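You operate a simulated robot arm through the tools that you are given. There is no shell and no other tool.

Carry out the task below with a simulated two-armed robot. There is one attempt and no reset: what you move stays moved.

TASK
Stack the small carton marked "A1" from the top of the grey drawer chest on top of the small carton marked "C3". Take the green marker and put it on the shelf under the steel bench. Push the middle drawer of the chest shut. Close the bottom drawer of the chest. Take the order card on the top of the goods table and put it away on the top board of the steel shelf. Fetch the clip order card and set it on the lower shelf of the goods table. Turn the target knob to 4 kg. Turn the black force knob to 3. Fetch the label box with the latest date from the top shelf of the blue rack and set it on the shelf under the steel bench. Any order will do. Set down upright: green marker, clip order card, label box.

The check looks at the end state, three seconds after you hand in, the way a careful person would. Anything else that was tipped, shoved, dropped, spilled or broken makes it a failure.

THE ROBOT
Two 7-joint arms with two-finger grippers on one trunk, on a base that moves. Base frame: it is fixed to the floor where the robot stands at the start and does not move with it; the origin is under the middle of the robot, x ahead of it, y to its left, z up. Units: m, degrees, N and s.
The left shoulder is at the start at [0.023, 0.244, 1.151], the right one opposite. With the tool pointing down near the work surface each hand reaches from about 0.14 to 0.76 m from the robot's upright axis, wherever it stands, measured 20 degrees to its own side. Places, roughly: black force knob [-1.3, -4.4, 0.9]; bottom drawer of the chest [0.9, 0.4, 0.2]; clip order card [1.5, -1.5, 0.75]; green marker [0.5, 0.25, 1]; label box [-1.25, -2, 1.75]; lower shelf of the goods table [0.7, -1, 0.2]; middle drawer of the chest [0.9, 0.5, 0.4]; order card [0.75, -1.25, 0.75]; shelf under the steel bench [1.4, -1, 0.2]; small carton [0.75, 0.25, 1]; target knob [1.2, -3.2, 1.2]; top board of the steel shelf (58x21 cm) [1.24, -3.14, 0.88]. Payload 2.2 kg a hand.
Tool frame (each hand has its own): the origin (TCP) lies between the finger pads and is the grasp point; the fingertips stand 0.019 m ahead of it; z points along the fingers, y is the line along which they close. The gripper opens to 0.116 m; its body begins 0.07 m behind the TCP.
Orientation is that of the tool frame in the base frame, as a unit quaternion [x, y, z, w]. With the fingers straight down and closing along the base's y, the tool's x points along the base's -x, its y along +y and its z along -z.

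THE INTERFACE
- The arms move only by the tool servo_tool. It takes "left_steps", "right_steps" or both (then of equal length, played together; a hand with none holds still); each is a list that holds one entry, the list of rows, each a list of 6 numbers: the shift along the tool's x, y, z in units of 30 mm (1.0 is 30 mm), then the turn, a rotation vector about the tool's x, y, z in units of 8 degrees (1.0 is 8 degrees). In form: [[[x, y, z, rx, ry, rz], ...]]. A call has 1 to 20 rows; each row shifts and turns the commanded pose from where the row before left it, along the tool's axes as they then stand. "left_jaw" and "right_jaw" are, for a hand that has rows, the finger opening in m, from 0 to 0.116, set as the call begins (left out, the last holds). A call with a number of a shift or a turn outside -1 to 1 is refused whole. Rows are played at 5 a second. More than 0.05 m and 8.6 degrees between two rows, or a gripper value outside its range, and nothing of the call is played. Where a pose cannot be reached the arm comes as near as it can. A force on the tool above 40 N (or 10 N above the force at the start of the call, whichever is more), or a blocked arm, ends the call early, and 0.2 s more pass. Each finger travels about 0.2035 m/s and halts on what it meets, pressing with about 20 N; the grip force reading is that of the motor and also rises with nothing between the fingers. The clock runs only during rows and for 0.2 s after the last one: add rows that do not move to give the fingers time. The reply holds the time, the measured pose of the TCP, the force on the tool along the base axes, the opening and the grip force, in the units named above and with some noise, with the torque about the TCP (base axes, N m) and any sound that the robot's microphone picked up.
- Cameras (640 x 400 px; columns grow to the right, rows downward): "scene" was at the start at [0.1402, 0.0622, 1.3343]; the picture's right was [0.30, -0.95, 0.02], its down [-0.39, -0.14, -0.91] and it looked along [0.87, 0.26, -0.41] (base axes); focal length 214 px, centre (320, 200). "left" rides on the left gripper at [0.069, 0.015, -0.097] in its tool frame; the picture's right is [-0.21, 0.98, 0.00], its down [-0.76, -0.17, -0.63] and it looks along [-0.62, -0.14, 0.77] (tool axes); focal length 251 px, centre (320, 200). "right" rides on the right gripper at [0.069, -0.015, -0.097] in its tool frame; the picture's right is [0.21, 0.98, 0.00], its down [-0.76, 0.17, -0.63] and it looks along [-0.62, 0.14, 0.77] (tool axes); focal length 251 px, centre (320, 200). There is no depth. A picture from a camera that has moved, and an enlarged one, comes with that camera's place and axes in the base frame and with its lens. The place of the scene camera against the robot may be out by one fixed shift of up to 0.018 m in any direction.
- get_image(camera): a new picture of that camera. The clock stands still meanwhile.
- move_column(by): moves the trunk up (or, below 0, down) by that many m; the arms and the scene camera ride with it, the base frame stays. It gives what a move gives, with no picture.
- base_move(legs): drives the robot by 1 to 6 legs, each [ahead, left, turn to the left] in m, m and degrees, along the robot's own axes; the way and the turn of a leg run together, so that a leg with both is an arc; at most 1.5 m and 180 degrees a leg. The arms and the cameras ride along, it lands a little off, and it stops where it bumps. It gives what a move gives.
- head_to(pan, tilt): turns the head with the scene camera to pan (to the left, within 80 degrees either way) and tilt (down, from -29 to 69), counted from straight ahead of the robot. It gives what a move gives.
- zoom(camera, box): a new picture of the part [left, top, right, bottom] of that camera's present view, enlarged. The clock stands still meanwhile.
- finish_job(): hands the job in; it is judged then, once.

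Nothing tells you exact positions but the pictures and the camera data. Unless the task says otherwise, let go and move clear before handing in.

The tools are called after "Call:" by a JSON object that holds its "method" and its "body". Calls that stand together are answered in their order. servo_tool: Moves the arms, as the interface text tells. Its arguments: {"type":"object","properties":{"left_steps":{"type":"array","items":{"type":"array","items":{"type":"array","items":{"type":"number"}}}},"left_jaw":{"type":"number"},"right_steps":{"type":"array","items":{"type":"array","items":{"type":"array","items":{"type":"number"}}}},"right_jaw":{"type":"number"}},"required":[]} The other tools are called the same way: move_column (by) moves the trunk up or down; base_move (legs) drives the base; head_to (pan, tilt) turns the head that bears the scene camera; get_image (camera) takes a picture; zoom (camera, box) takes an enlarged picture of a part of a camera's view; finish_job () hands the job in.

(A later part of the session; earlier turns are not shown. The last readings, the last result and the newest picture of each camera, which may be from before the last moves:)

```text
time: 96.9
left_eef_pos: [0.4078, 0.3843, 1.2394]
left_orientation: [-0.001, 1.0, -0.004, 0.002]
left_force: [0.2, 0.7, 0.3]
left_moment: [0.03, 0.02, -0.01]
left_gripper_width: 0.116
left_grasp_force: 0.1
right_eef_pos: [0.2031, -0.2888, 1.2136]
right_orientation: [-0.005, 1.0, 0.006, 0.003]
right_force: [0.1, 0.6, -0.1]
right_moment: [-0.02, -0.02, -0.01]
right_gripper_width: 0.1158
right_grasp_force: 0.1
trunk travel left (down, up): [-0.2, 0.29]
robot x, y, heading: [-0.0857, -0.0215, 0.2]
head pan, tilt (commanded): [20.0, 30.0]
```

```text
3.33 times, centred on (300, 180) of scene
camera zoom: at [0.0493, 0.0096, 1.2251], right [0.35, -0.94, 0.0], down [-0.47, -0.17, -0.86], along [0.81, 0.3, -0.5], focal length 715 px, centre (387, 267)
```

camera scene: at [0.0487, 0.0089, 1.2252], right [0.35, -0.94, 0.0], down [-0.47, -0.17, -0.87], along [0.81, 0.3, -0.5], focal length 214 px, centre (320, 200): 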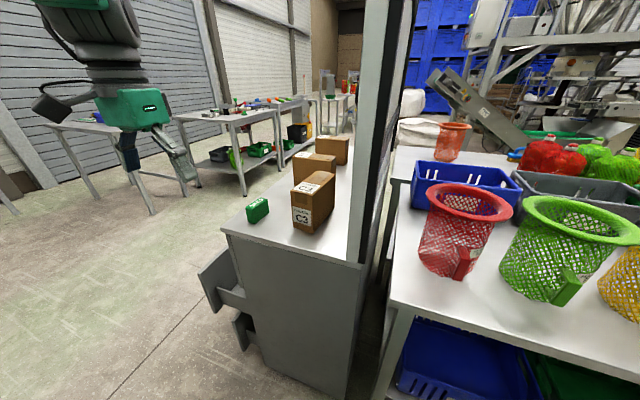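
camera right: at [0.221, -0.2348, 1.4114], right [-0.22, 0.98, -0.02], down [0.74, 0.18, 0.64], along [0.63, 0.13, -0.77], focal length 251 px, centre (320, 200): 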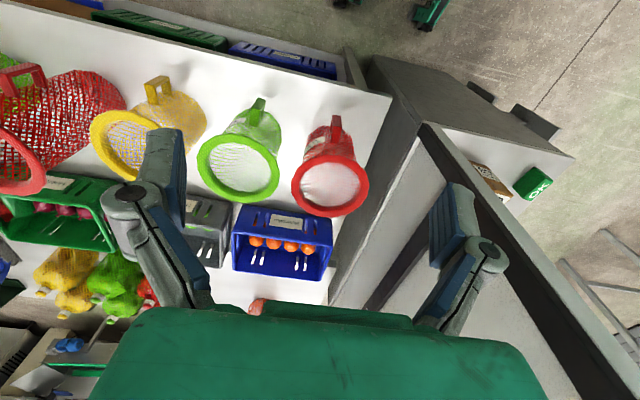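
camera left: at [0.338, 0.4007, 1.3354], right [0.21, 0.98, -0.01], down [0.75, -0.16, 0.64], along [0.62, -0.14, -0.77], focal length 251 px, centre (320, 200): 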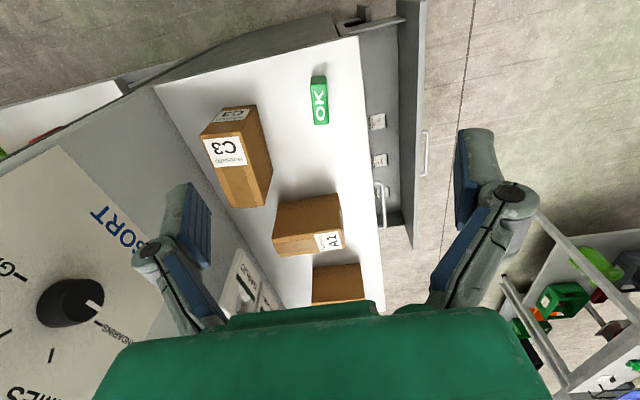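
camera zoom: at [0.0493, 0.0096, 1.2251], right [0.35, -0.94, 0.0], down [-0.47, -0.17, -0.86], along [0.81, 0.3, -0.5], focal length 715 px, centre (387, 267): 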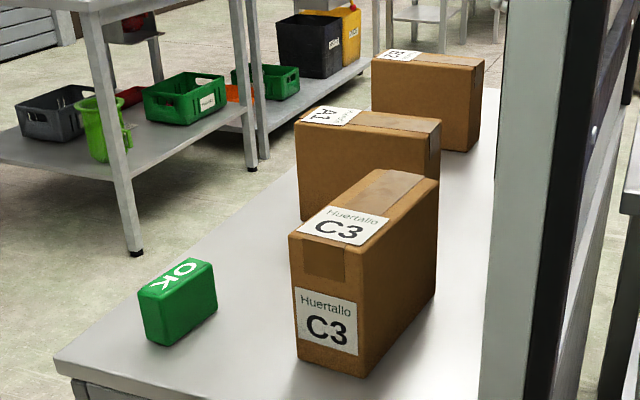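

From these views I get: A1 carton centred near (0.757, 0.285), 6 × 16 × 13 cm with its long side along y; C3 near (0.550, 0.202), long side along x, turned about -6°; marker near (0.488, 0.369). A1 is beyond reach from here, so I'll drive closer.

Call:
{"method": "base_move", "body": {"legs": [[0.165, 0.07, 0]]}}

Call:
{"method": "servo_tool", "body": {"left_steps": [[[0, 0, 0, 0, 0, 0], [0, 0, 0, 0, 0, 0], [0, 0, 0, 0, 0, 0], [0, 0, 0, 0, 0, 0], [0, 0, 0, 0, 0, 0], [0, 0, 0, 0, 0, 0], [0, 0, 0, 0, 0, 0], [0, 0, 0, 0, 0, 0], [0, 0, 0, 0, 0, 0], [0, 0, 0, 0, 0, 0], [0, 0, 0, 0, 0, 0], [0, 0, 0, 0, 0, 0], [0, 0, 0, 0, 0, 0], [0, 0, 0, 0, 0, 0], [0, 0, 0, 0, 0, 0], [0, 0, 0, 0, 0, 0]]]}}

Call:
{"method": "get_image", "body": {"camera": "left"}}

Call:
{"method": "get_image", "body": {"camera": "scene"}}

```text
time: 98.4
left_eef_pos: [0.5701, 0.4513, 1.2396]
left_orientation: [0.001, 1.0, -0.002, 0.002]
left_force: [-1.2, -0.7, -0.1]
left_moment: [-0.02, 0.03, 0.01]
left_gripper_width: 0.1163
left_grasp_force: 0.0
right_eef_pos: [0.3633, -0.2216, 1.2137]
right_orientation: [-0.003, 1.0, 0.007, 0.005]
right_force: [0.4, -0.3, 0.2]
right_moment: [0.03, 0.03, 0.01]
right_gripper_width: 0.116
right_grasp_force: 0.1
trunk travel left (down, up): [-0.2, 0.29]
robot x, y, heading: [0.0763, 0.046, 0.1]
head pan, tilt (commanded): [20.0, 30.0]
```

```text
time: 101.8
left_eef_pos: [0.569, 0.4544, 1.2402]
left_orientation: [0.001, 1.0, -0.005, 0.003]
left_force: [0.5, -1.0, 0.7]
left_moment: [0.03, 0.02, -0.01]
left_gripper_width: 0.1163
left_grasp_force: 0.1
right_eef_pos: [0.3615, -0.2182, 1.2137]
right_orientation: [-0.002, 1.0, 0.007, 0.003]
right_force: [0.7, 0.0, 0.6]
right_moment: [-0.04, 0.03, 0.01]
right_gripper_width: 0.1161
right_grasp_force: 0.2
trunk travel left (down, up): [-0.2, 0.29]
robot x, y, heading: [0.0744, 0.0464, 0.2]
head pan, tilt (commanded): [20.0, 30.0]
```

```text
taken
camera left: at [0.4993, 0.4703, 1.3354], right [0.22, 0.98, -0.01], down [0.75, -0.16, 0.64], along [0.62, -0.14, -0.77], focal length 251 px, centre (320, 200)
```

left: 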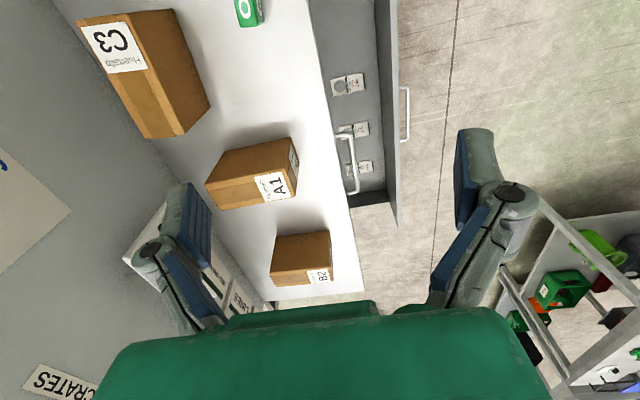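

```text
taken
camera scene: at [0.2106, 0.0773, 1.2252], right [0.34, -0.94, 0.0], down [-0.47, -0.17, -0.87], along [0.81, 0.3, -0.5], focal length 214 px, centre (320, 200)
```

scene: 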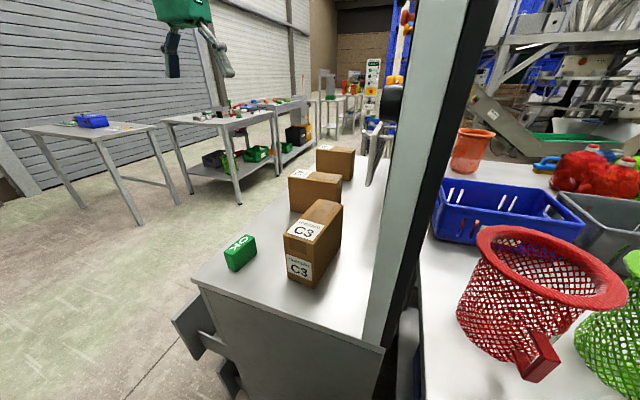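

The robot is calm and within reach of A1. I'll rotate the left hand 90° so its fingers close along x, then look again.

Call:
{"method": "servo_tool", "body": {"left_steps": [[[0, 0, 0, 0, 0, 0.9375], [0, 0, 0, 0, 0, 0.9375], [0, 0, 0, 0, 0, 0.9375], [0, 0, 0, 0, 0, 0.9375], [0, 0, 0, 0, 0, 0.9375], [0, 0, 0, 0, 0, 0.9375], [0, 0, 0, 0, 0, 0.9375], [0, 0, 0, 0, 0, 0.9375], [0, 0, 0, 0, 0, 0.9375], [0, 0, 0, 0, 0, 0.9375], [0, 0, 0, 0, 0, 0.9375], [0, 0, 0, 0, 0, 0.9375], [0, 0, 0, 0, 0, 0], [0, 0, 0, 0, 0, 0], [0, 0, 0, 0, 0, 0], [0, 0, 0, 0, 0, 0]]]}}

Call:
{"method": "get_image", "body": {"camera": "scene"}}

```text
time: 105.2
left_eef_pos: [0.5692, 0.4578, 1.2384]
left_orientation: [0.707, 0.707, -0.002, 0.005]
left_force: [0.0, -0.1, -0.2]
left_moment: [-0.02, 0.04, -0.01]
left_gripper_width: 0.1163
left_grasp_force: 0.1
right_eef_pos: [0.3619, -0.2156, 1.2144]
right_orientation: [-0.002, 1.0, 0.005, 0.003]
right_force: [0.9, 0.3, 0.9]
right_moment: [0.04, 0.01, -0.04]
right_gripper_width: 0.116
right_grasp_force: 0.0
trunk travel left (down, up): [-0.2, 0.29]
robot x, y, heading: [0.0697, 0.0476, 0.1]
head pan, tilt (commanded): [20.0, 30.0]
```

```text
taken
camera scene: at [0.2106, 0.0801, 1.2251], right [0.34, -0.94, 0.0], down [-0.47, -0.17, -0.86], along [0.81, 0.3, -0.5], focal length 214 px, centre (320, 200)
```

scene: 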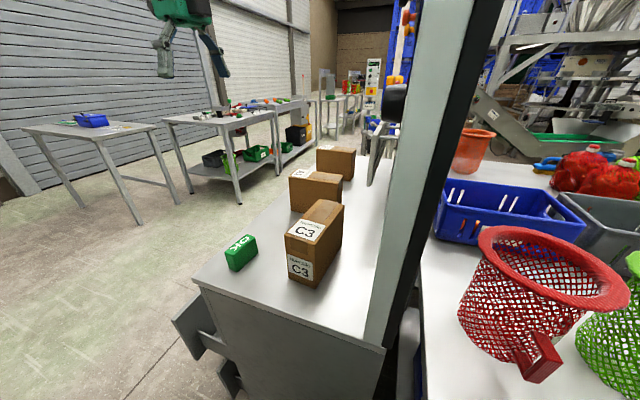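

The rotation worked. Now I'll move above A1 at a safe height.

Call:
{"method": "servo_tool", "body": {"left_steps": [[[-0.48, 0.517, 0, 0, 0, 0], [-0.48, 0.517, 0, 0, 0, 0], [-0.48, 0.517, 0, 0, 0, 0], [-0.48, 0.517, 0, 0, 0, 0], [-0.48, 0.517, 0, 0, 0, 0], [-0.48, 0.517, 0, 0, 0, 0], [-0.48, 0.517, 0, 0, 0, 0], [-0.48, 0.517, 0, 0, 0, 0], [-0.48, 0.517, 0, 0, 0, 0], [-0.48, 0.517, 0, 0, 0, 0], [-0.48, 0.517, 0, 0, 0, 0], [-0.48, 0.517, 0, 0, 0, 0], [0, 0, 0.5, 0, 0, 0], [0, 0, 0.5, 0, 0, 0], [0, 0, 0.5, 0, 0, 0], [0, 0, 0.5, 0, 0, 0], [0, 0, 0, 0, 0, 0], [0, 0, 0, 0, 0, 0], [0, 0, 0, 0, 0, 0], [0, 0, 0, 0, 0, 0]]]}}

Call:
{"method": "get_image", "body": {"camera": "scene"}}

Call:
{"method": "get_image", "body": {"camera": "left"}}

```text
time: 109.4
left_eef_pos: [0.6784, 0.3544, 1.1794]
left_orientation: [0.708, 0.706, -0.001, 0.005]
left_force: [-0.1, 1.3, -0.3]
left_moment: [0.0, -0.03, 0.01]
left_gripper_width: 0.1159
left_grasp_force: 0.1
left hand out of reach, approached as far as the arm can: row 8, 9, 10, 11, 12
right_eef_pos: [0.3621, -0.2164, 1.2136]
right_orientation: [-0.002, 1.0, 0.006, 0.002]
right_force: [0.4, -0.5, -0.2]
right_moment: [0.02, -0.02, -0.01]
right_gripper_width: 0.1159
right_grasp_force: 0.1
trunk travel left (down, up): [-0.2, 0.29]
robot x, y, heading: [0.0778, 0.0454, 0.1]
head pan, tilt (commanded): [20.0, 30.0]
```

```text
taken
camera scene: at [0.2113, 0.0792, 1.2251], right [0.34, -0.94, 0.0], down [-0.47, -0.17, -0.86], along [0.81, 0.3, -0.5], focal length 214 px, centre (320, 200)
```

scene: 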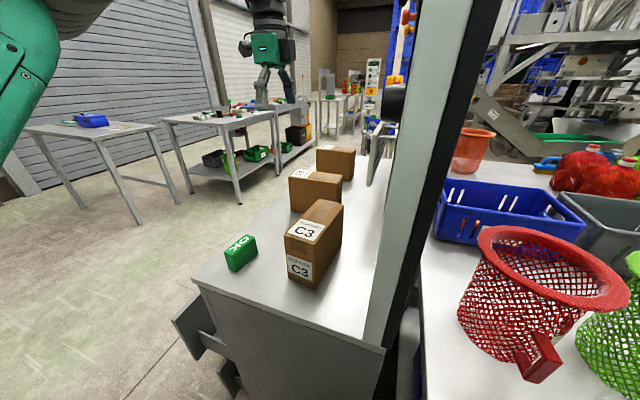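

```text
taken
camera left: at [0.6927, 0.4246, 1.275], right [0.98, -0.22, 0.01], down [-0.17, -0.75, 0.64], along [-0.13, -0.62, -0.77], focal length 251 px, centre (320, 200)
```

left: 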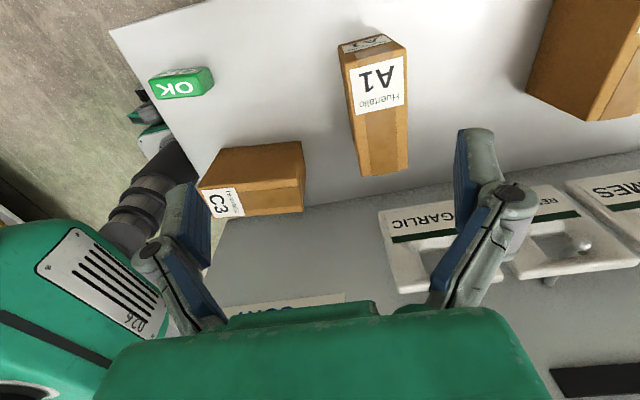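

At this height the arm ran short of reach. I'll raise the trunk so the shoulder matches the wrist height, then continue towards A1.

Call:
{"method": "move_column", "body": {"by": 0.12}}

Call:
{"method": "servo_tool", "body": {"left_steps": [[[0, 0, 0, 0, 0, 0], [0, 0, 0, 0, 0, 0], [0, 0, 0, 0, 0, 0], [0, 0, 0, 0, 0, 0], [-0.192, 0.214, 0.4, 0, 0, 0], [-0.192, 0.214, 0.4, 0, 0, 0], [-0.192, 0.214, 0.4, 0, 0, 0], [-0.192, 0.214, 0.4, 0, 0, 0], [-0.192, 0.214, 0.4, 0, 0, 0], [-0.192, 0.214, 0.4, 0, 0, 0], [-0.192, 0.214, 0.4, 0, 0, 0], [-0.192, 0.214, 0.4, 0, 0, 0], [-0.192, 0.214, 0.4, 0, 0, 0], [-0.192, 0.214, 0.4, 0, 0, 0], [-0.192, 0.214, 0.4, 0, 0, 0], [-0.192, 0.214, 0.4, 0, 0, 0], [0, 0, 0, 0, 0, 0], [0, 0, 0, 0, 0, 0], [0, 0, 0, 0, 0, 0], [0, 0, 0, 0, 0, 0]]]}}

Call:
{"method": "get_image", "body": {"camera": "left"}}

Call:
{"method": "get_image", "body": {"camera": "scene"}}

```text
time: 110.9
left_eef_pos: [0.6781, 0.3536, 1.298]
left_orientation: [0.708, 0.706, -0.002, 0.003]
left_force: [-0.4, 0.3, -0.8]
left_moment: [0.0, 0.02, -0.02]
left_gripper_width: 0.1163
left_grasp_force: 0.1
right_eef_pos: [0.3638, -0.218, 1.3321]
right_orientation: [-0.003, 1.0, 0.006, 0.001]
right_force: [0.0, 0.2, 0.6]
right_moment: [0.01, 0.01, 0.03]
right_gripper_width: 0.1161
right_grasp_force: 0.1
trunk travel left (down, up): [-0.32, 0.17]
robot x, y, heading: [0.0783, 0.0415, -0.1]
head pan, tilt (commanded): [20.0, 30.0]
```

```text
time: 115.1
left_eef_pos: [0.7553, 0.2829, 1.1567]
left_orientation: [0.708, 0.707, -0.001, 0.005]
left_force: [0.1, 0.7, -0.1]
left_moment: [0.02, -0.04, 0.0]
left_gripper_width: 0.1161
left_grasp_force: 0.0
right_eef_pos: [0.3633, -0.217, 1.3317]
right_orientation: [-0.003, 1.0, 0.006, 0.003]
right_force: [0.4, 0.4, 0.1]
right_moment: [0.0, 0.02, 0.0]
right_gripper_width: 0.1159
right_grasp_force: 0.1
trunk travel left (down, up): [-0.32, 0.17]
robot x, y, heading: [0.0716, 0.0428, 0.1]
head pan, tilt (commanded): [20.0, 30.0]
```

```text
taken
camera left: at [0.7713, 0.3536, 1.2533], right [0.98, -0.22, 0.01], down [-0.17, -0.75, 0.64], along [-0.13, -0.62, -0.77], focal length 251 px, centre (320, 200)
```

left: 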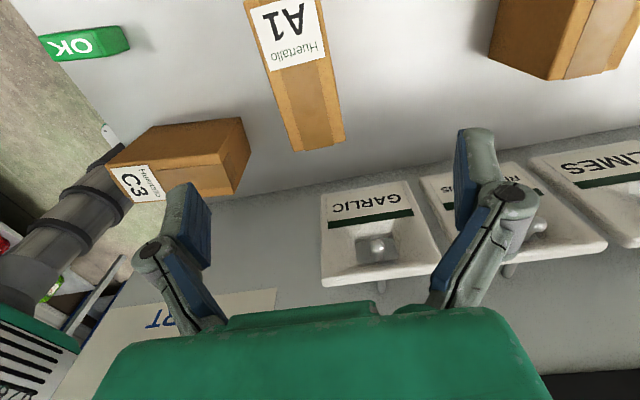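

```text
taken
camera scene: at [0.2122, 0.0785, 1.3451], right [0.34, -0.94, 0.0], down [-0.47, -0.17, -0.86], along [0.81, 0.3, -0.5], focal length 214 px, centre (320, 200)
```

scene: 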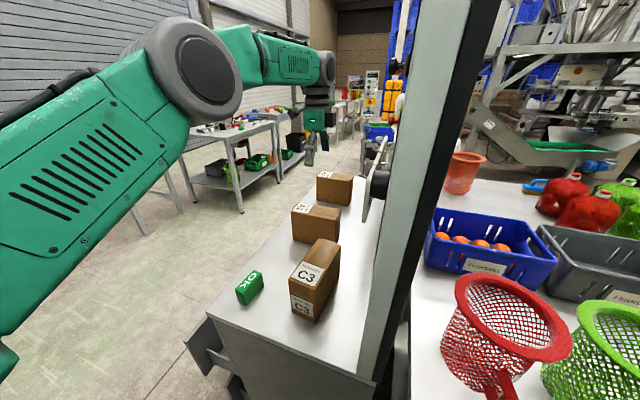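

The hand is above A1. I'll zoom to refine the position before descending.

Call:
{"method": "zoom", "body": {"camera": "left", "box": [220, 0, 380, 160]}}

Call:
{"method": "zoom", "body": {"camera": "scene", "box": [270, 90, 390, 250]}}

```text
2.50 times, centred on (300, 80) of left
camera zoom: at [0.7713, 0.3536, 1.2533], right [0.98, -0.22, 0.01], down [-0.17, -0.75, 0.64], along [-0.13, -0.62, -0.77], focal length 629 px, centre (370, 500)
```

zoom: 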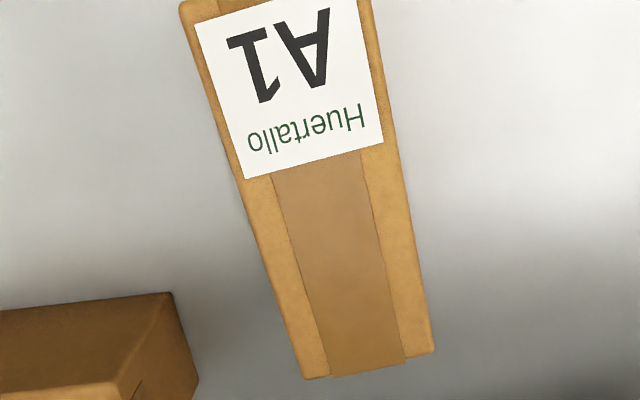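

```text
2.50 times, centred on (330, 170) of scene
camera zoom: at [0.2122, 0.0785, 1.3451], right [0.34, -0.94, 0.0], down [-0.47, -0.17, -0.86], along [0.81, 0.3, -0.5], focal length 536 px, centre (295, 275)
```

zoom: 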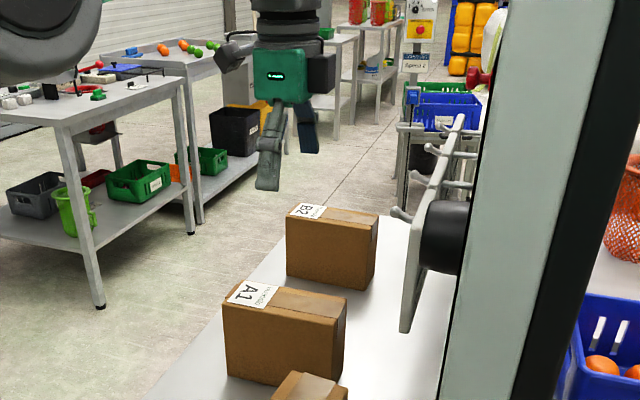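

Triangulating two views puts A1's top at about z = 0.98, centre about (0.743, 0.293), and the chest top at about 0.855. I'll adjust and descend to just above it.

Call:
{"method": "servo_tool", "body": {"left_steps": [[[0.042, -0.05, 0.56, 0, 0, 0], [0.042, -0.05, 0.56, 0, 0, 0], [0.042, -0.05, 0.56, 0, 0, 0], [0.042, -0.05, 0.56, 0, 0, 0], [0.042, -0.05, 0.56, 0, 0, 0], [0.042, -0.05, 0.56, 0, 0, 0], [0.042, -0.05, 0.56, 0, 0, 0], [0.042, -0.05, 0.56, 0, 0, 0], [0, 0, 0, 0, 0, 0], [0, 0, 0, 0, 0, 0], [0, 0, 0, 0, 0, 0], [0, 0, 0, 0, 0, 0]]]}}

Call:
{"method": "zoom", "body": {"camera": "scene", "box": [250, 80, 410, 260]}}

Call:
{"method": "get_image", "body": {"camera": "left"}}

```text
time: 117.7
left_eef_pos: [0.744, 0.2913, 1.0207]
left_orientation: [0.708, 0.706, -0.001, 0.004]
left_force: [0.4, -0.4, -1.0]
left_moment: [0.04, -0.01, 0.03]
left_gripper_width: 0.1158
left_grasp_force: 0.2
right_eef_pos: [0.3626, -0.2172, 1.3324]
right_orientation: [-0.003, 1.0, 0.005, 0.001]
right_force: [-0.2, -1.1, 0.0]
right_moment: [-0.03, 0.01, -0.03]
right_gripper_width: 0.1158
right_grasp_force: 0.0
trunk travel left (down, up): [-0.32, 0.17]
robot x, y, heading: [0.0716, 0.0484, 0.1]
head pan, tilt (commanded): [20.0, 30.0]
```

```text
2.22 times, centred on (330, 170) of scene
camera zoom: at [0.2123, 0.0787, 1.345], right [0.34, -0.94, 0.0], down [-0.47, -0.17, -0.86], along [0.81, 0.3, -0.5], focal length 477 px, centre (298, 267)
```

zoom: 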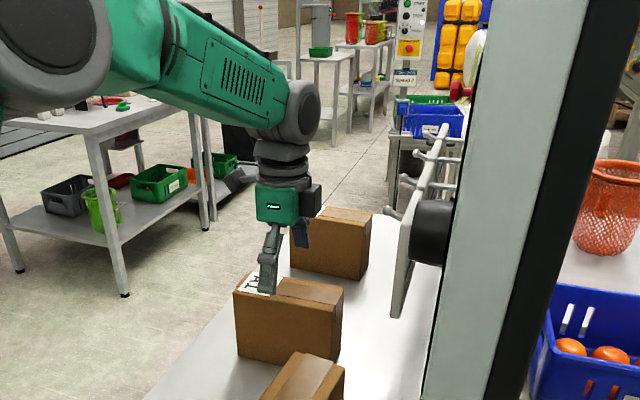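

```text
taken
camera left: at [0.7586, 0.3615, 1.1173], right [0.98, -0.22, 0.01], down [-0.17, -0.75, 0.64], along [-0.13, -0.62, -0.77], focal length 251 px, centre (320, 200)
```

left: 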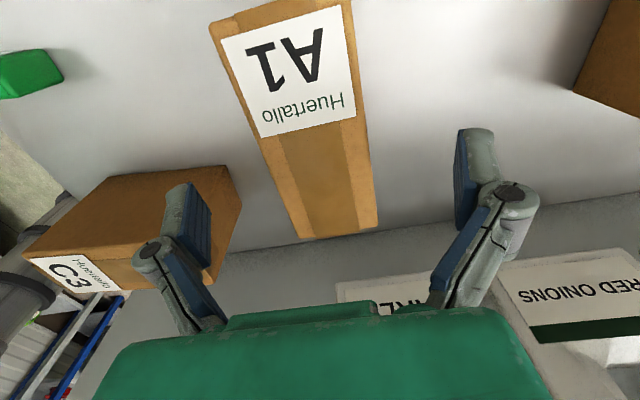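

The left camera shows the gripper centred on A1. I'll descend around it and close the fingers.

Call:
{"method": "servo_tool", "body": {"left_steps": [[[0, 0, 0.35, 0, 0, 0], [0, 0, 0.35, 0, 0, 0], [0, 0, 0.35, 0, 0, 0], [0, 0, 0.35, 0, 0, 0], [0, 0, 0.35, 0, 0, 0], [0, 0, 0.35, 0, 0, 0], [0, 0, 0.35, 0, 0, 0], [0, 0, 0.35, 0, 0, 0], [0, 0, 0, 0, 0, 0], [0, 0, 0, 0, 0, 0], [0, 0, 0, 0, 0, 0], [0, 0, 0, 0, 0, 0]]]}}

Call:
{"method": "get_image", "body": {"camera": "left"}}

Call:
{"method": "zoom", "body": {"camera": "scene", "box": [250, 80, 410, 260]}}

```text
time: 120.3
left_eef_pos: [0.744, 0.2912, 0.9371]
left_orientation: [0.708, 0.706, -0.001, 0.005]
left_force: [0.0, 0.2, -0.5]
left_moment: [-0.01, 0.01, 0.01]
left_gripper_width: 0.1163
left_grasp_force: 0.1
right_eef_pos: [0.3628, -0.218, 1.3324]
right_orientation: [-0.002, 1.0, 0.005, 0.001]
right_force: [0.3, 0.6, 0.1]
right_moment: [0.0, 0.01, -0.03]
right_gripper_width: 0.1159
right_grasp_force: 0.0
trunk travel left (down, up): [-0.32, 0.17]
robot x, y, heading: [0.0713, 0.0485, 0.1]
head pan, tilt (commanded): [20.0, 30.0]
```

```text
taken
camera left: at [0.759, 0.3614, 1.0335], right [0.98, -0.22, 0.01], down [-0.17, -0.75, 0.64], along [-0.13, -0.62, -0.77], focal length 251 px, centre (320, 200)
```

left: 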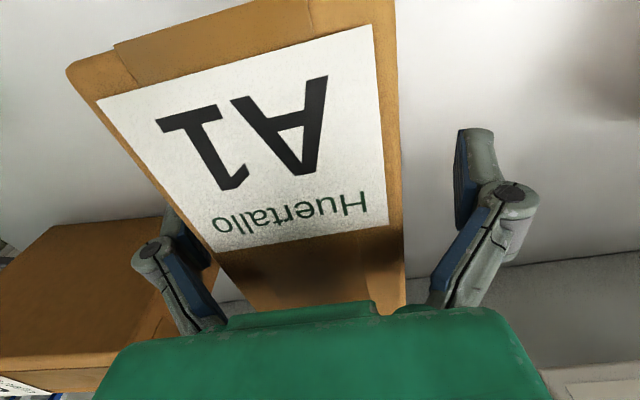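

```text
2.22 times, centred on (330, 170) of scene
camera zoom: at [0.2124, 0.0787, 1.345], right [0.34, -0.94, 0.0], down [-0.47, -0.17, -0.86], along [0.81, 0.3, -0.5], focal length 477 px, centre (298, 267)
```

zoom: 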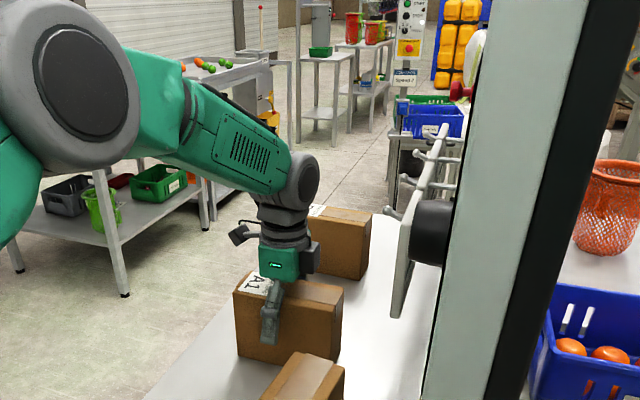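

The fingers straddle A1. I'll close them now.

Call:
{"method": "servo_tool", "body": {"left_steps": [[[0, 0, 0, 0, 0, 0], [0, 0, 0, 0, 0, 0], [0, 0, 0, 0, 0, 0], [0, 0, 0, 0, 0, 0], [0, 0, 0, 0, 0, 0], [0, 0, 0, 0, 0, 0]]], "left_jaw": 0.03}}

```text
time: 121.7
left_eef_pos: [0.7435, 0.2921, 0.9394]
left_orientation: [0.707, 0.707, 0.0, 0.006]
left_force: [0.8, -0.2, 14.1]
left_moment: [0.09, 0.67, 0.57]
left_gripper_width: 0.0678
left_grasp_force: 20.4
right_eef_pos: [0.3627, -0.2173, 1.3334]
right_orientation: [-0.002, 1.0, 0.004, 0.003]
right_force: [-0.5, 0.7, 0.4]
right_moment: [-0.01, -0.03, -0.02]
right_gripper_width: 0.1161
right_grasp_force: 0.1
trunk travel left (down, up): [-0.32, 0.17]
robot x, y, heading: [0.0688, 0.0455, 0.1]
head pan, tilt (commanded): [20.0, 30.0]
```

A1 is gripped at 0.068 m. I'll lift it straight up by 16 cm.

Call:
{"method": "servo_tool", "body": {"left_steps": [[[0, 0, -0.2, 0, 0, 0], [0, 0, -0.4, 0, 0, 0], [0, 0, -0.6, 0, 0, 0], [0, 0, -0.7, 0, 0, 0], [0, 0, -0.7, 0, 0, 0], [0, 0, -0.7, 0, 0, 0], [0, 0, -0.7, 0, 0, 0], [0, 0, -0.6, 0, 0, 0], [0, 0, -0.4, 0, 0, 0], [0, 0, -0.2, 0, 0, 0], [0, 0, 0, 0, 0, 0], [0, 0, 0, 0, 0, 0], [0, 0, 0, 0, 0, 0], [0, 0, 0, 0, 0, 0]]]}}

Call:
{"method": "get_image", "body": {"camera": "left"}}

Call:
{"method": "zoom", "body": {"camera": "scene", "box": [250, 80, 410, 260]}}

```text
time: 124.7
left_eef_pos: [0.744, 0.2933, 1.0927]
left_orientation: [0.707, 0.707, -0.002, 0.004]
left_force: [-0.2, 0.6, -8.4]
left_moment: [0.04, -0.02, 0.02]
left_gripper_width: 0.0649
left_grasp_force: 20.1
right_eef_pos: [0.365, -0.2166, 1.3321]
right_orientation: [-0.003, 1.0, 0.005, 0.0]
right_force: [-0.1, 0.1, -0.4]
right_moment: [0.01, -0.04, 0.0]
right_gripper_width: 0.1161
right_grasp_force: 0.1
trunk travel left (down, up): [-0.32, 0.17]
robot x, y, heading: [0.0773, 0.0467, -0.3]
head pan, tilt (commanded): [20.0, 30.0]
```

```text
taken
camera left: at [0.7592, 0.3635, 1.1887], right [0.98, -0.22, 0.01], down [-0.17, -0.75, 0.64], along [-0.13, -0.62, -0.77], focal length 251 px, centre (320, 200)
```

left: 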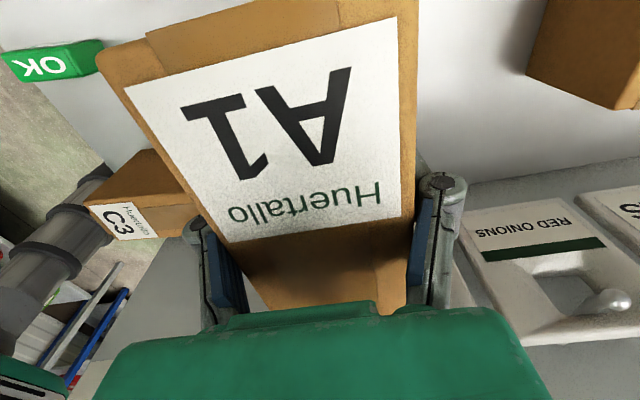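

```text
2.22 times, centred on (330, 170) of scene
camera zoom: at [0.2138, 0.0793, 1.3448], right [0.34, -0.94, 0.0], down [-0.47, -0.17, -0.86], along [0.81, 0.3, -0.5], focal length 477 px, centre (298, 267)
```

zoom: 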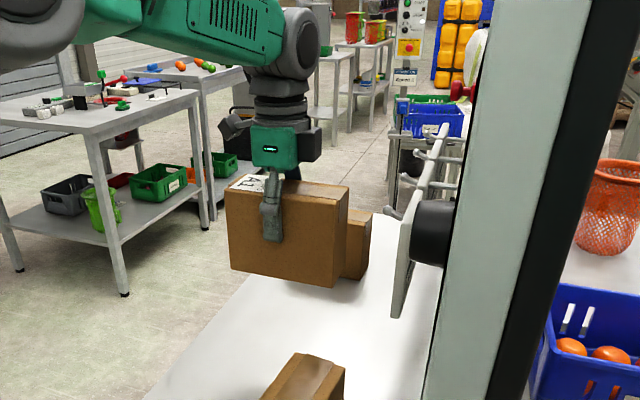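

A1 is up and level, weighing about 0.85 kg. I need C3's exact place now, so I'll zoom on it with the scene camera.

Call:
{"method": "zoom", "body": {"camera": "scene", "box": [220, 220, 380, 340]}}

Call:
{"method": "zoom", "body": {"camera": "left", "box": [60, 120, 220, 260]}}

```text
3.33 times, centred on (300, 280) of scene
camera zoom: at [0.2138, 0.0793, 1.3448], right [0.34, -0.94, 0.0], down [-0.47, -0.17, -0.86], along [0.81, 0.3, -0.5], focal length 715 px, centre (387, -67)
```

zoom: 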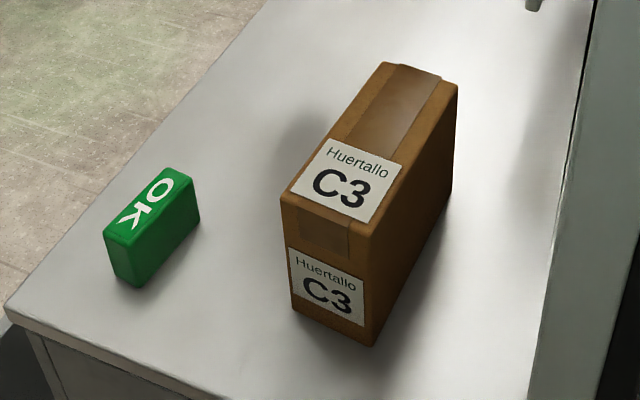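

```text
2.86 times, centred on (140, 190) of left
camera zoom: at [0.7592, 0.3635, 1.1887], right [0.98, -0.22, 0.01], down [-0.17, -0.75, 0.64], along [-0.13, -0.62, -0.77], focal length 718 px, centre (834, 229)
```

zoom: 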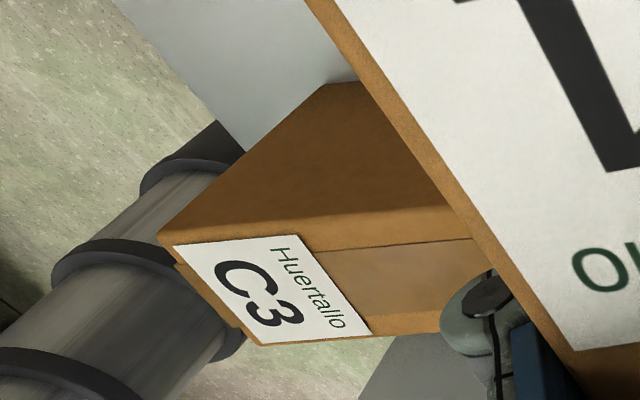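

The left camera gives C3's centre as about (0.543, 0.211) with a yaw of about -6.5°, agreeing over two views. I'll carry A1 over C3, then turn it to line up.

Call:
{"method": "servo_tool", "body": {"left_steps": [[[-0.1, -0.25, -0.06, 0, 0, 0], [-0.2, -0.5, -0.06, 0, 0, 0], [-0.27, -0.67, -0.06, 0, 0, 0], [-0.27, -0.67, -0.06, 0, 0, 0], [-0.27, -0.67, -0.06, 0, 0, 0], [-0.27, -0.67, -0.06, 0, 0, 0], [-0.27, -0.67, -0.06, 0, 0, 0], [-0.27, -0.67, -0.06, 0, 0, 0], [-0.27, -0.67, -0.06, 0, 0, 0], [-0.27, -0.67, -0.06, 0, 0, 0], [-0.2, -0.5, -0.06, 0, 0, 0], [-0.073, -0.22, -0.06, 0, 0, 0], [0, 0, 0, 0, 0, 0], [0, 0, 0, 0, 0, 0], [0, 0, 0, 0, 0, 0], [0, 0, 0, 0, 0, 0]]]}}

Call:
{"method": "servo_tool", "body": {"left_steps": [[[0, 0, 0, 0, 0, -0.87], [0, 0, 0, 0, 0, -0.87], [0, 0, 0, 0, 0, -0.87], [0, 0, 0, 0, 0, -0.87], [0, 0, 0, 0, 0, -0.87], [0, 0, 0, 0, 0, -0.87], [0, 0, 0, 0, 0, -0.87], [0, 0, 0, 0, 0, -0.87], [0, 0, 0, 0, 0, -0.87], [0, 0, 0, 0, 0, -0.87], [0, 0, 0, 0, 0, -0.87], [0, 0, 0, 0, 0, -0.87], [0, 0, 0, 0, 0, 0], [0, 0, 0, 0, 0, 0], [0, 0, 0, 0, 0, 0], [0, 0, 0, 0, 0, 0]]]}}

Call:
{"method": "get_image", "body": {"camera": "left"}}

Call:
{"method": "zoom", "body": {"camera": "scene", "box": [200, 100, 400, 340]}}

```text
time: 128.1
left_eef_pos: [0.5383, 0.2103, 1.1156]
left_orientation: [0.707, 0.707, -0.002, 0.004]
left_force: [0.1, -0.6, -8.2]
left_moment: [0.02, 0.04, -0.03]
left_gripper_width: 0.0646
left_grasp_force: 19.7
right_eef_pos: [0.3628, -0.2166, 1.3334]
right_orientation: [-0.003, 1.0, 0.005, 0.001]
right_force: [-0.2, -0.7, 0.2]
right_moment: [0.05, 0.01, -0.02]
right_gripper_width: 0.1161
right_grasp_force: 0.2
trunk travel left (down, up): [-0.32, 0.17]
robot x, y, heading: [0.0753, 0.0443, 0.1]
head pan, tilt (commanded): [20.0, 30.0]
```

```text
time: 131.5
left_eef_pos: [0.5391, 0.2113, 1.1132]
left_orientation: [0.058, 0.998, -0.004, 0.003]
left_force: [0.8, 0.0, -7.3]
left_moment: [0.0, 0.06, 0.02]
left_gripper_width: 0.065
left_grasp_force: 20.2
right_eef_pos: [0.363, -0.2178, 1.3329]
right_orientation: [-0.002, 1.0, 0.005, 0.001]
right_force: [-0.3, 0.0, 0.4]
right_moment: [0.0, 0.01, 0.0]
right_gripper_width: 0.1163
right_grasp_force: 0.0
trunk travel left (down, up): [-0.32, 0.17]
robot x, y, heading: [0.0741, 0.0473, -0.3]
head pan, tilt (commanded): [20.0, 30.0]
```

```text
taken
camera left: at [0.4714, 0.2352, 1.2101], right [0.33, 0.95, -0.01], down [0.73, -0.25, 0.64], along [0.6, -0.21, -0.77], focal length 251 px, centre (320, 200)
```

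left: 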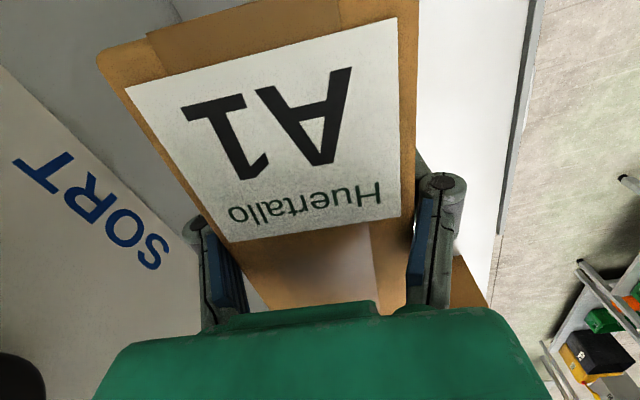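

```text
1.67 times, centred on (300, 220) of scene
camera zoom: at [0.2119, 0.0782, 1.345], right [0.34, -0.94, 0.0], down [-0.47, -0.17, -0.86], along [0.81, 0.3, -0.5], focal length 358 px, centre (353, 167)
```

zoom: 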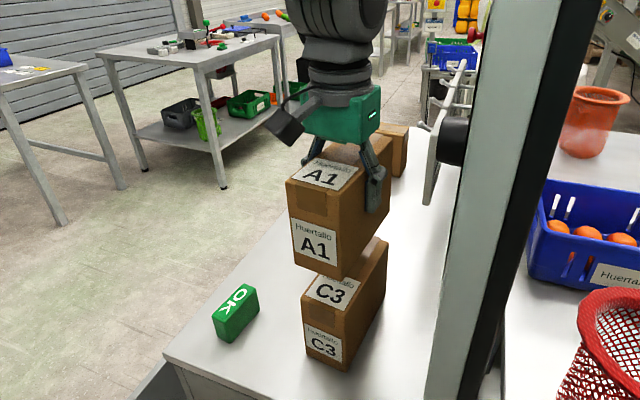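

A1 is above C3 and lined up in yaw. I'll lower it to about 1 cm above and check the alignment.

Call:
{"method": "servo_tool", "body": {"left_steps": [[[0, 0, 0.3, 0, 0, 0], [0, 0, 0.3, 0, 0, 0], [0, 0, 0.3, 0, 0, 0], [0, 0, 0.3, 0, 0, 0], [0, 0, 0, 0, 0, 0], [0, 0, 0, 0, 0, 0], [0, 0, 0, 0, 0, 0], [0, 0, 0, 0, 0, 0]]]}}

Call:
{"method": "zoom", "body": {"camera": "scene", "box": [260, 190, 380, 310]}}

Call:
{"method": "zoom", "body": {"camera": "left", "box": [160, 160, 500, 330]}}

```text
time: 133.3
left_eef_pos: [0.5384, 0.2108, 1.0767]
left_orientation: [0.058, 0.998, -0.005, 0.001]
left_force: [0.3, -0.7, -7.6]
left_moment: [0.01, 0.04, 0.0]
left_gripper_width: 0.0649
left_grasp_force: 20.3
right_eef_pos: [0.3627, -0.2173, 1.3327]
right_orientation: [-0.003, 1.0, 0.005, 0.003]
right_force: [0.6, -1.0, -0.1]
right_moment: [-0.03, -0.03, -0.03]
right_gripper_width: 0.1161
right_grasp_force: 0.1
trunk travel left (down, up): [-0.32, 0.17]
robot x, y, heading: [0.0744, 0.0467, 0.1]
head pan, tilt (commanded): [20.0, 30.0]
```

```text
3.33 times, centred on (320, 250) of scene
camera zoom: at [0.2119, 0.0782, 1.345], right [0.34, -0.94, 0.0], down [-0.47, -0.17, -0.86], along [0.81, 0.3, -0.5], focal length 715 px, centre (320, 33)
```

zoom: 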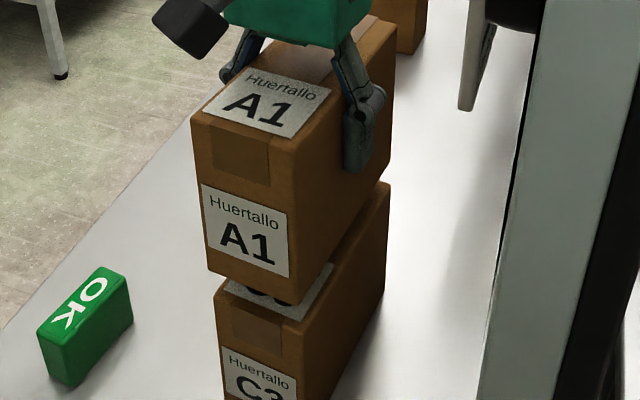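

```text
1.88 times, centred on (330, 245) of left
camera zoom: at [0.4714, 0.2352, 1.1743], right [0.33, 0.95, -0.01], down [0.73, -0.25, 0.64], along [0.6, -0.21, -0.77], focal length 473 px, centre (301, 115)
```

zoom: 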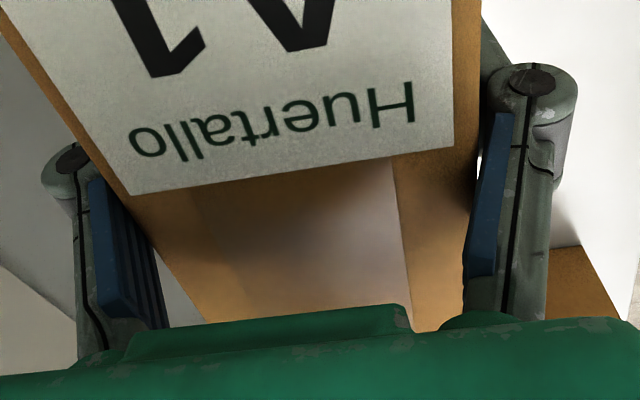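

The alignment is within about 5 mm. I'll trim it slightly and lower gently while watching the force.

Call:
{"method": "servo_tool", "body": {"left_steps": [[[0.03, -0.035, 0, 0, 0, 0], [0.03, -0.035, 0, 0, 0, 0], [0.03, -0.035, 0, 0, 0, 0], [0.03, -0.035, 0, 0, 0, 0], [0, 0, 0.08, 0, 0, 0], [0, 0, 0.08, 0, 0, 0], [0, 0, 0.08, 0, 0, 0], [0, 0, 0.08, 0, 0, 0], [0, 0, 0, 0, 0, 0], [0, 0, 0, 0, 0, 0]]]}}

Call:
{"method": "zoom", "body": {"camera": "scene", "box": [260, 190, 380, 310]}}

```text
time: 135.5
left_eef_pos: [0.5342, 0.207, 1.0687]
left_orientation: [0.058, 0.998, -0.005, 0.002]
left_force: [0.0, -0.2, -8.1]
left_moment: [0.02, 0.06, 0.02]
left_gripper_width: 0.0647
left_grasp_force: 20.4
right_eef_pos: [0.3636, -0.2166, 1.334]
right_orientation: [-0.003, 1.0, 0.005, 0.002]
right_force: [-0.1, -0.8, 0.8]
right_moment: [0.01, 0.01, 0.0]
right_gripper_width: 0.1159
right_grasp_force: 0.1
trunk travel left (down, up): [-0.32, 0.17]
robot x, y, heading: [0.0772, 0.0434, -0.2]
head pan, tilt (commanded): [20.0, 30.0]
```

```text
3.33 times, centred on (320, 250) of scene
camera zoom: at [0.212, 0.0782, 1.345], right [0.34, -0.94, 0.0], down [-0.47, -0.17, -0.86], along [0.81, 0.3, -0.5], focal length 715 px, centre (320, 33)
```

zoom: 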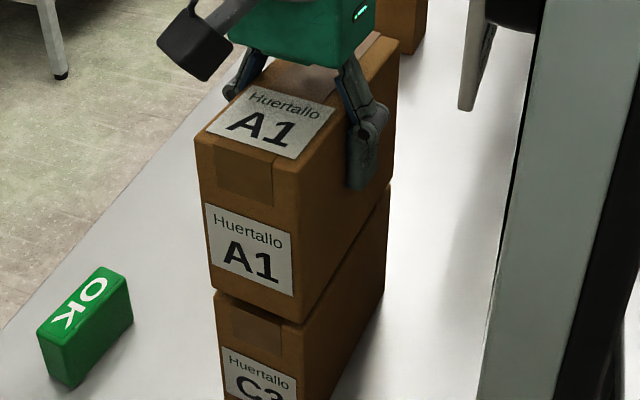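

A1 is almost touching and well aligned. I'll lower it the last few millimetres.

Call:
{"method": "servo_tool", "body": {"left_steps": [[[0, 0, 0.05, 0, 0, 0], [0, 0, 0.05, 0, 0, 0], [0, 0, 0.05, 0, 0, 0], [0, 0, 0.05, 0, 0, 0], [0, 0, 0, 0, 0, 0], [0, 0, 0, 0, 0, 0]]]}}

```text
time: 136.9
left_eef_pos: [0.5343, 0.2071, 1.0641]
left_orientation: [0.057, 0.998, -0.004, 0.002]
left_force: [0.7, -0.1, -8.3]
left_moment: [0.03, 0.04, 0.0]
left_gripper_width: 0.0649
left_grasp_force: 20.3
right_eef_pos: [0.3634, -0.2166, 1.3328]
right_orientation: [-0.003, 1.0, 0.005, 0.002]
right_force: [0.5, 0.3, -0.2]
right_moment: [-0.02, 0.02, -0.02]
right_gripper_width: 0.116
right_grasp_force: 0.1
trunk travel left (down, up): [-0.32, 0.17]
robot x, y, heading: [0.0746, 0.0496, 0.1]
head pan, tilt (commanded): [20.0, 30.0]
```

Call:
{"method": "servo_tool", "body": {"left_steps": [[[0, 0, 0.05, 0, 0, 0], [0, 0, 0.05, 0, 0, 0], [0, 0, 0.05, 0, 0, 0], [0, 0, 0, 0, 0, 0], [0, 0, 0, 0, 0, 0]]]}}

Call:
{"method": "zoom", "body": {"camera": "scene", "box": [260, 190, 380, 310]}}

```text
time: 138.1
left_eef_pos: [0.5348, 0.208, 1.0603]
left_orientation: [0.058, 0.998, -0.003, 0.005]
left_force: [3.8, 2.7, 17.1]
left_moment: [1.09, 0.11, 0.01]
left_gripper_width: 0.0647
left_grasp_force: 19.7
right_eef_pos: [0.3617, -0.2172, 1.3343]
right_orientation: [-0.002, 1.0, 0.005, 0.003]
right_force: [0.1, -0.1, -0.3]
right_moment: [-0.02, 0.01, 0.01]
right_gripper_width: 0.1156
right_grasp_force: 0.0
trunk travel left (down, up): [-0.32, 0.17]
robot x, y, heading: [0.075, 0.045, 0.1]
head pan, tilt (commanded): [20.0, 30.0]
```

```text
3.33 times, centred on (320, 250) of scene
camera zoom: at [0.21, 0.0777, 1.3455], right [0.34, -0.94, 0.0], down [-0.47, -0.17, -0.87], along [0.81, 0.3, -0.5], focal length 715 px, centre (320, 33)
```

zoom: 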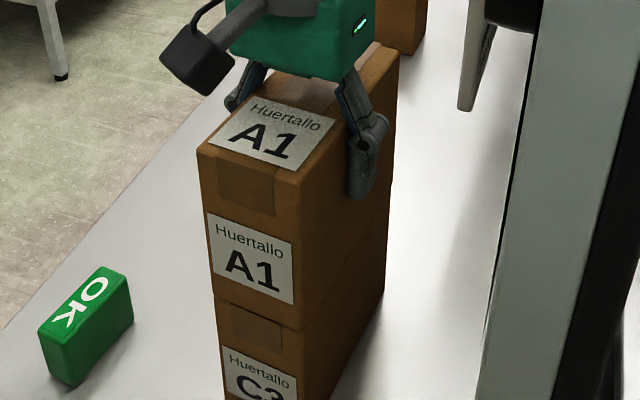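

A1 rests on C3. I'll relieve the pressure slightly and open the fingers, then rise.

Call:
{"method": "servo_tool", "body": {"left_steps": [[[0, 0, -0.03, 0, 0, 0], [0, 0, -0.02, 0, 0, 0], [0, 0, 0, 0, 0, 0], [0, 0, 0, 0, 0, 0]]]}}

Call:
{"method": "servo_tool", "body": {"left_steps": [[[0, 0, 0, 0, 0, 0], [0, 0, 0, 0, 0, 0], [0, 0, 0, 0, 0, 0], [0, 0, 0, 0, 0, 0]]], "left_jaw": 0.1}}

Call:
{"method": "zoom", "body": {"camera": "scene", "box": [260, 190, 380, 310]}}

Call:
{"method": "get_image", "body": {"camera": "left"}}

```text
time: 139.1
left_eef_pos: [0.5345, 0.2062, 1.0609]
left_orientation: [0.059, 0.998, -0.004, 0.004]
left_force: [7.4, 4.0, 11.2]
left_moment: [0.9, -0.82, -0.2]
left_gripper_width: 0.0647
left_grasp_force: 20.0
right_eef_pos: [0.3627, -0.2174, 1.3341]
right_orientation: [-0.003, 1.0, 0.005, 0.003]
right_force: [0.6, 0.5, -0.2]
right_moment: [0.0, 0.02, 0.01]
right_gripper_width: 0.116
right_grasp_force: 0.1
trunk travel left (down, up): [-0.32, 0.17]
robot x, y, heading: [0.0763, 0.0491, 0.1]
head pan, tilt (commanded): [20.0, 30.0]
```

```text
time: 140.1
left_eef_pos: [0.5338, 0.207, 1.0592]
left_orientation: [0.058, 0.998, -0.004, 0.002]
left_force: [-1.0, -0.4, 0.3]
left_moment: [0.02, 0.0, 0.03]
left_gripper_width: 0.1002
left_grasp_force: 0.0
right_eef_pos: [0.3633, -0.2164, 1.333]
right_orientation: [-0.002, 1.0, 0.004, 0.003]
right_force: [-0.3, -0.7, 0.5]
right_moment: [0.04, -0.02, 0.01]
right_gripper_width: 0.116
right_grasp_force: 0.1
trunk travel left (down, up): [-0.32, 0.17]
robot x, y, heading: [0.0719, 0.046, -0.0]
head pan, tilt (commanded): [20.0, 30.0]
```

```text
3.33 times, centred on (320, 250) of scene
camera zoom: at [0.211, 0.0777, 1.3452], right [0.34, -0.94, 0.0], down [-0.47, -0.17, -0.86], along [0.81, 0.3, -0.5], focal length 715 px, centre (320, 33)
```

zoom: 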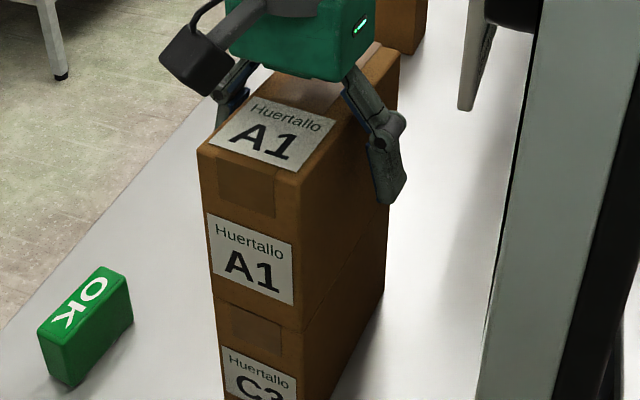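

```text
taken
camera left: at [0.4666, 0.2309, 1.1563], right [0.33, 0.95, -0.01], down [0.73, -0.25, 0.64], along [0.6, -0.21, -0.77], focal length 251 px, centre (320, 200)
```

left: 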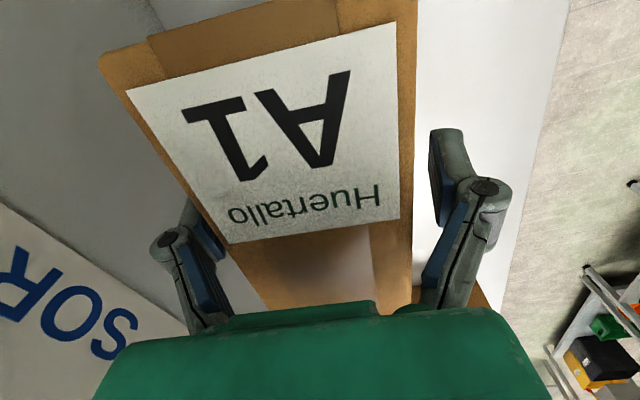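

A1 stands on C3 and is released. Next I'll rise, then move over to the green marker.

Call:
{"method": "servo_tool", "body": {"left_steps": [[[0, 0, -0.2, 0, 0, 0], [0, 0, -0.5, 0, 0, 0], [0, 0, -0.65, 0, 0, 0], [0, 0, -0.65, 0, 0, 0], [0, 0, -0.65, 0, 0, 0], [0, 0, -0.65, 0, 0, 0], [0, 0, -0.5, 0, 0, 0], [0, 0, -0.2, 0, 0, 0], [0.1, 0.2, 0, 0, 0, 0], [0.2, 0.45, 0, 0, 0, 0], [0.25, 0.57, 0, 0, 0, 0], [0.25, 0.57, 0, 0, 0, 0], [0.25, 0.57, 0, 0, 0, 0], [0.25, 0.57, 0, 0, 0, 0], [0.25, 0.57, 0, 0, 0, 0], [0.25, 0.57, 0, 0, 0, 0], [0.25, 0.57, 0, 0, 0, 0], [0.2, 0.45, 0, 0, 0, 0], [0.07, 0.13, 0, 0, 0, 0], [0, 0, 0, 0, 0, 0]]]}}

Call:
{"method": "get_image", "body": {"camera": "left"}}

Call:
{"method": "zoom", "body": {"camera": "left", "box": [270, 40, 390, 160]}}

Call:
{"method": "get_image", "body": {"camera": "scene"}}

```text
time: 144.3
left_eef_pos: [0.4829, 0.3703, 1.1787]
left_orientation: [0.058, 0.998, -0.004, 0.002]
left_force: [1.2, -0.7, 0.2]
left_moment: [0.05, 0.0, 0.01]
left_gripper_width: 0.1001
left_grasp_force: 0.1
right_eef_pos: [0.3626, -0.2179, 1.3334]
right_orientation: [-0.002, 1.0, 0.006, 0.003]
right_force: [-0.6, -0.3, -1.0]
right_moment: [-0.01, -0.02, -0.02]
right_gripper_width: 0.1155
right_grasp_force: 0.1
trunk travel left (down, up): [-0.32, 0.17]
robot x, y, heading: [0.0745, 0.045, 0.1]
head pan, tilt (commanded): [20.0, 30.0]
```

```text
taken
camera left: at [0.4156, 0.3948, 1.2749], right [0.33, 0.95, -0.01], down [0.73, -0.25, 0.64], along [0.6, -0.21, -0.77], focal length 251 px, centre (320, 200)
```

left: 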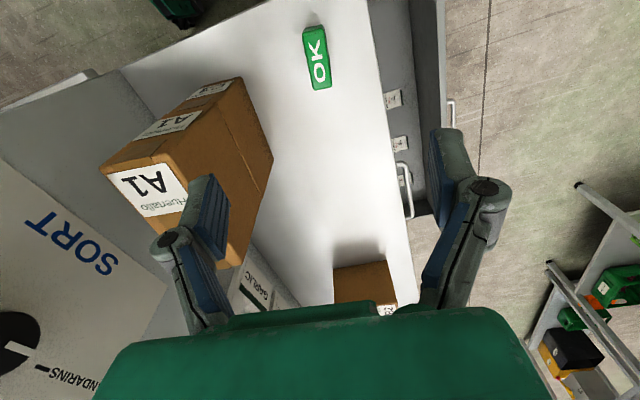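

```text
3.33 times, centred on (330, 100) of left
camera zoom: at [0.4156, 0.3948, 1.2749], right [0.33, 0.95, -0.01], down [0.73, -0.25, 0.64], along [0.6, -0.21, -0.77], focal length 838 px, centre (287, 533)
```

zoom: 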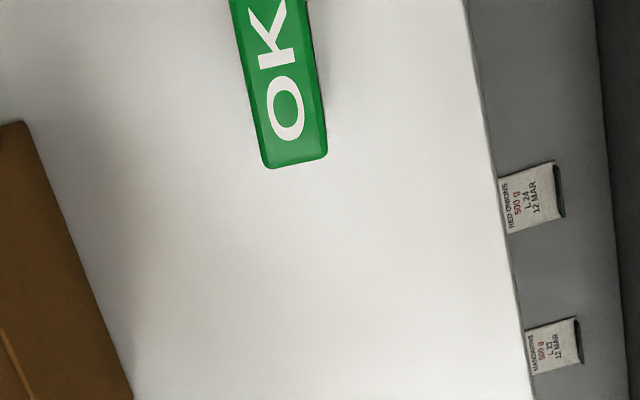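

```text
taken
camera scene: at [0.2104, 0.0779, 1.3452], right [0.34, -0.94, 0.0], down [-0.47, -0.17, -0.87], along [0.81, 0.3, -0.5], focal length 214 px, centre (320, 200)
```

scene: 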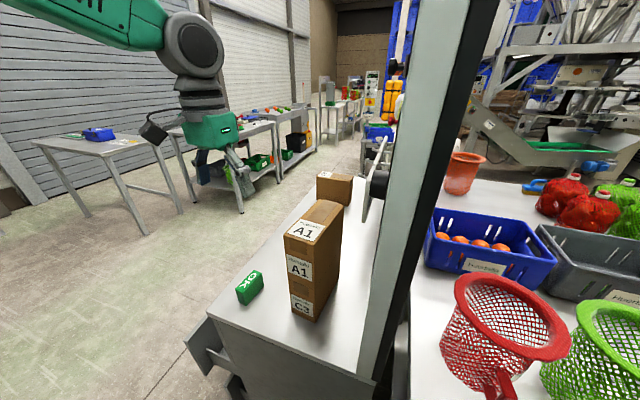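

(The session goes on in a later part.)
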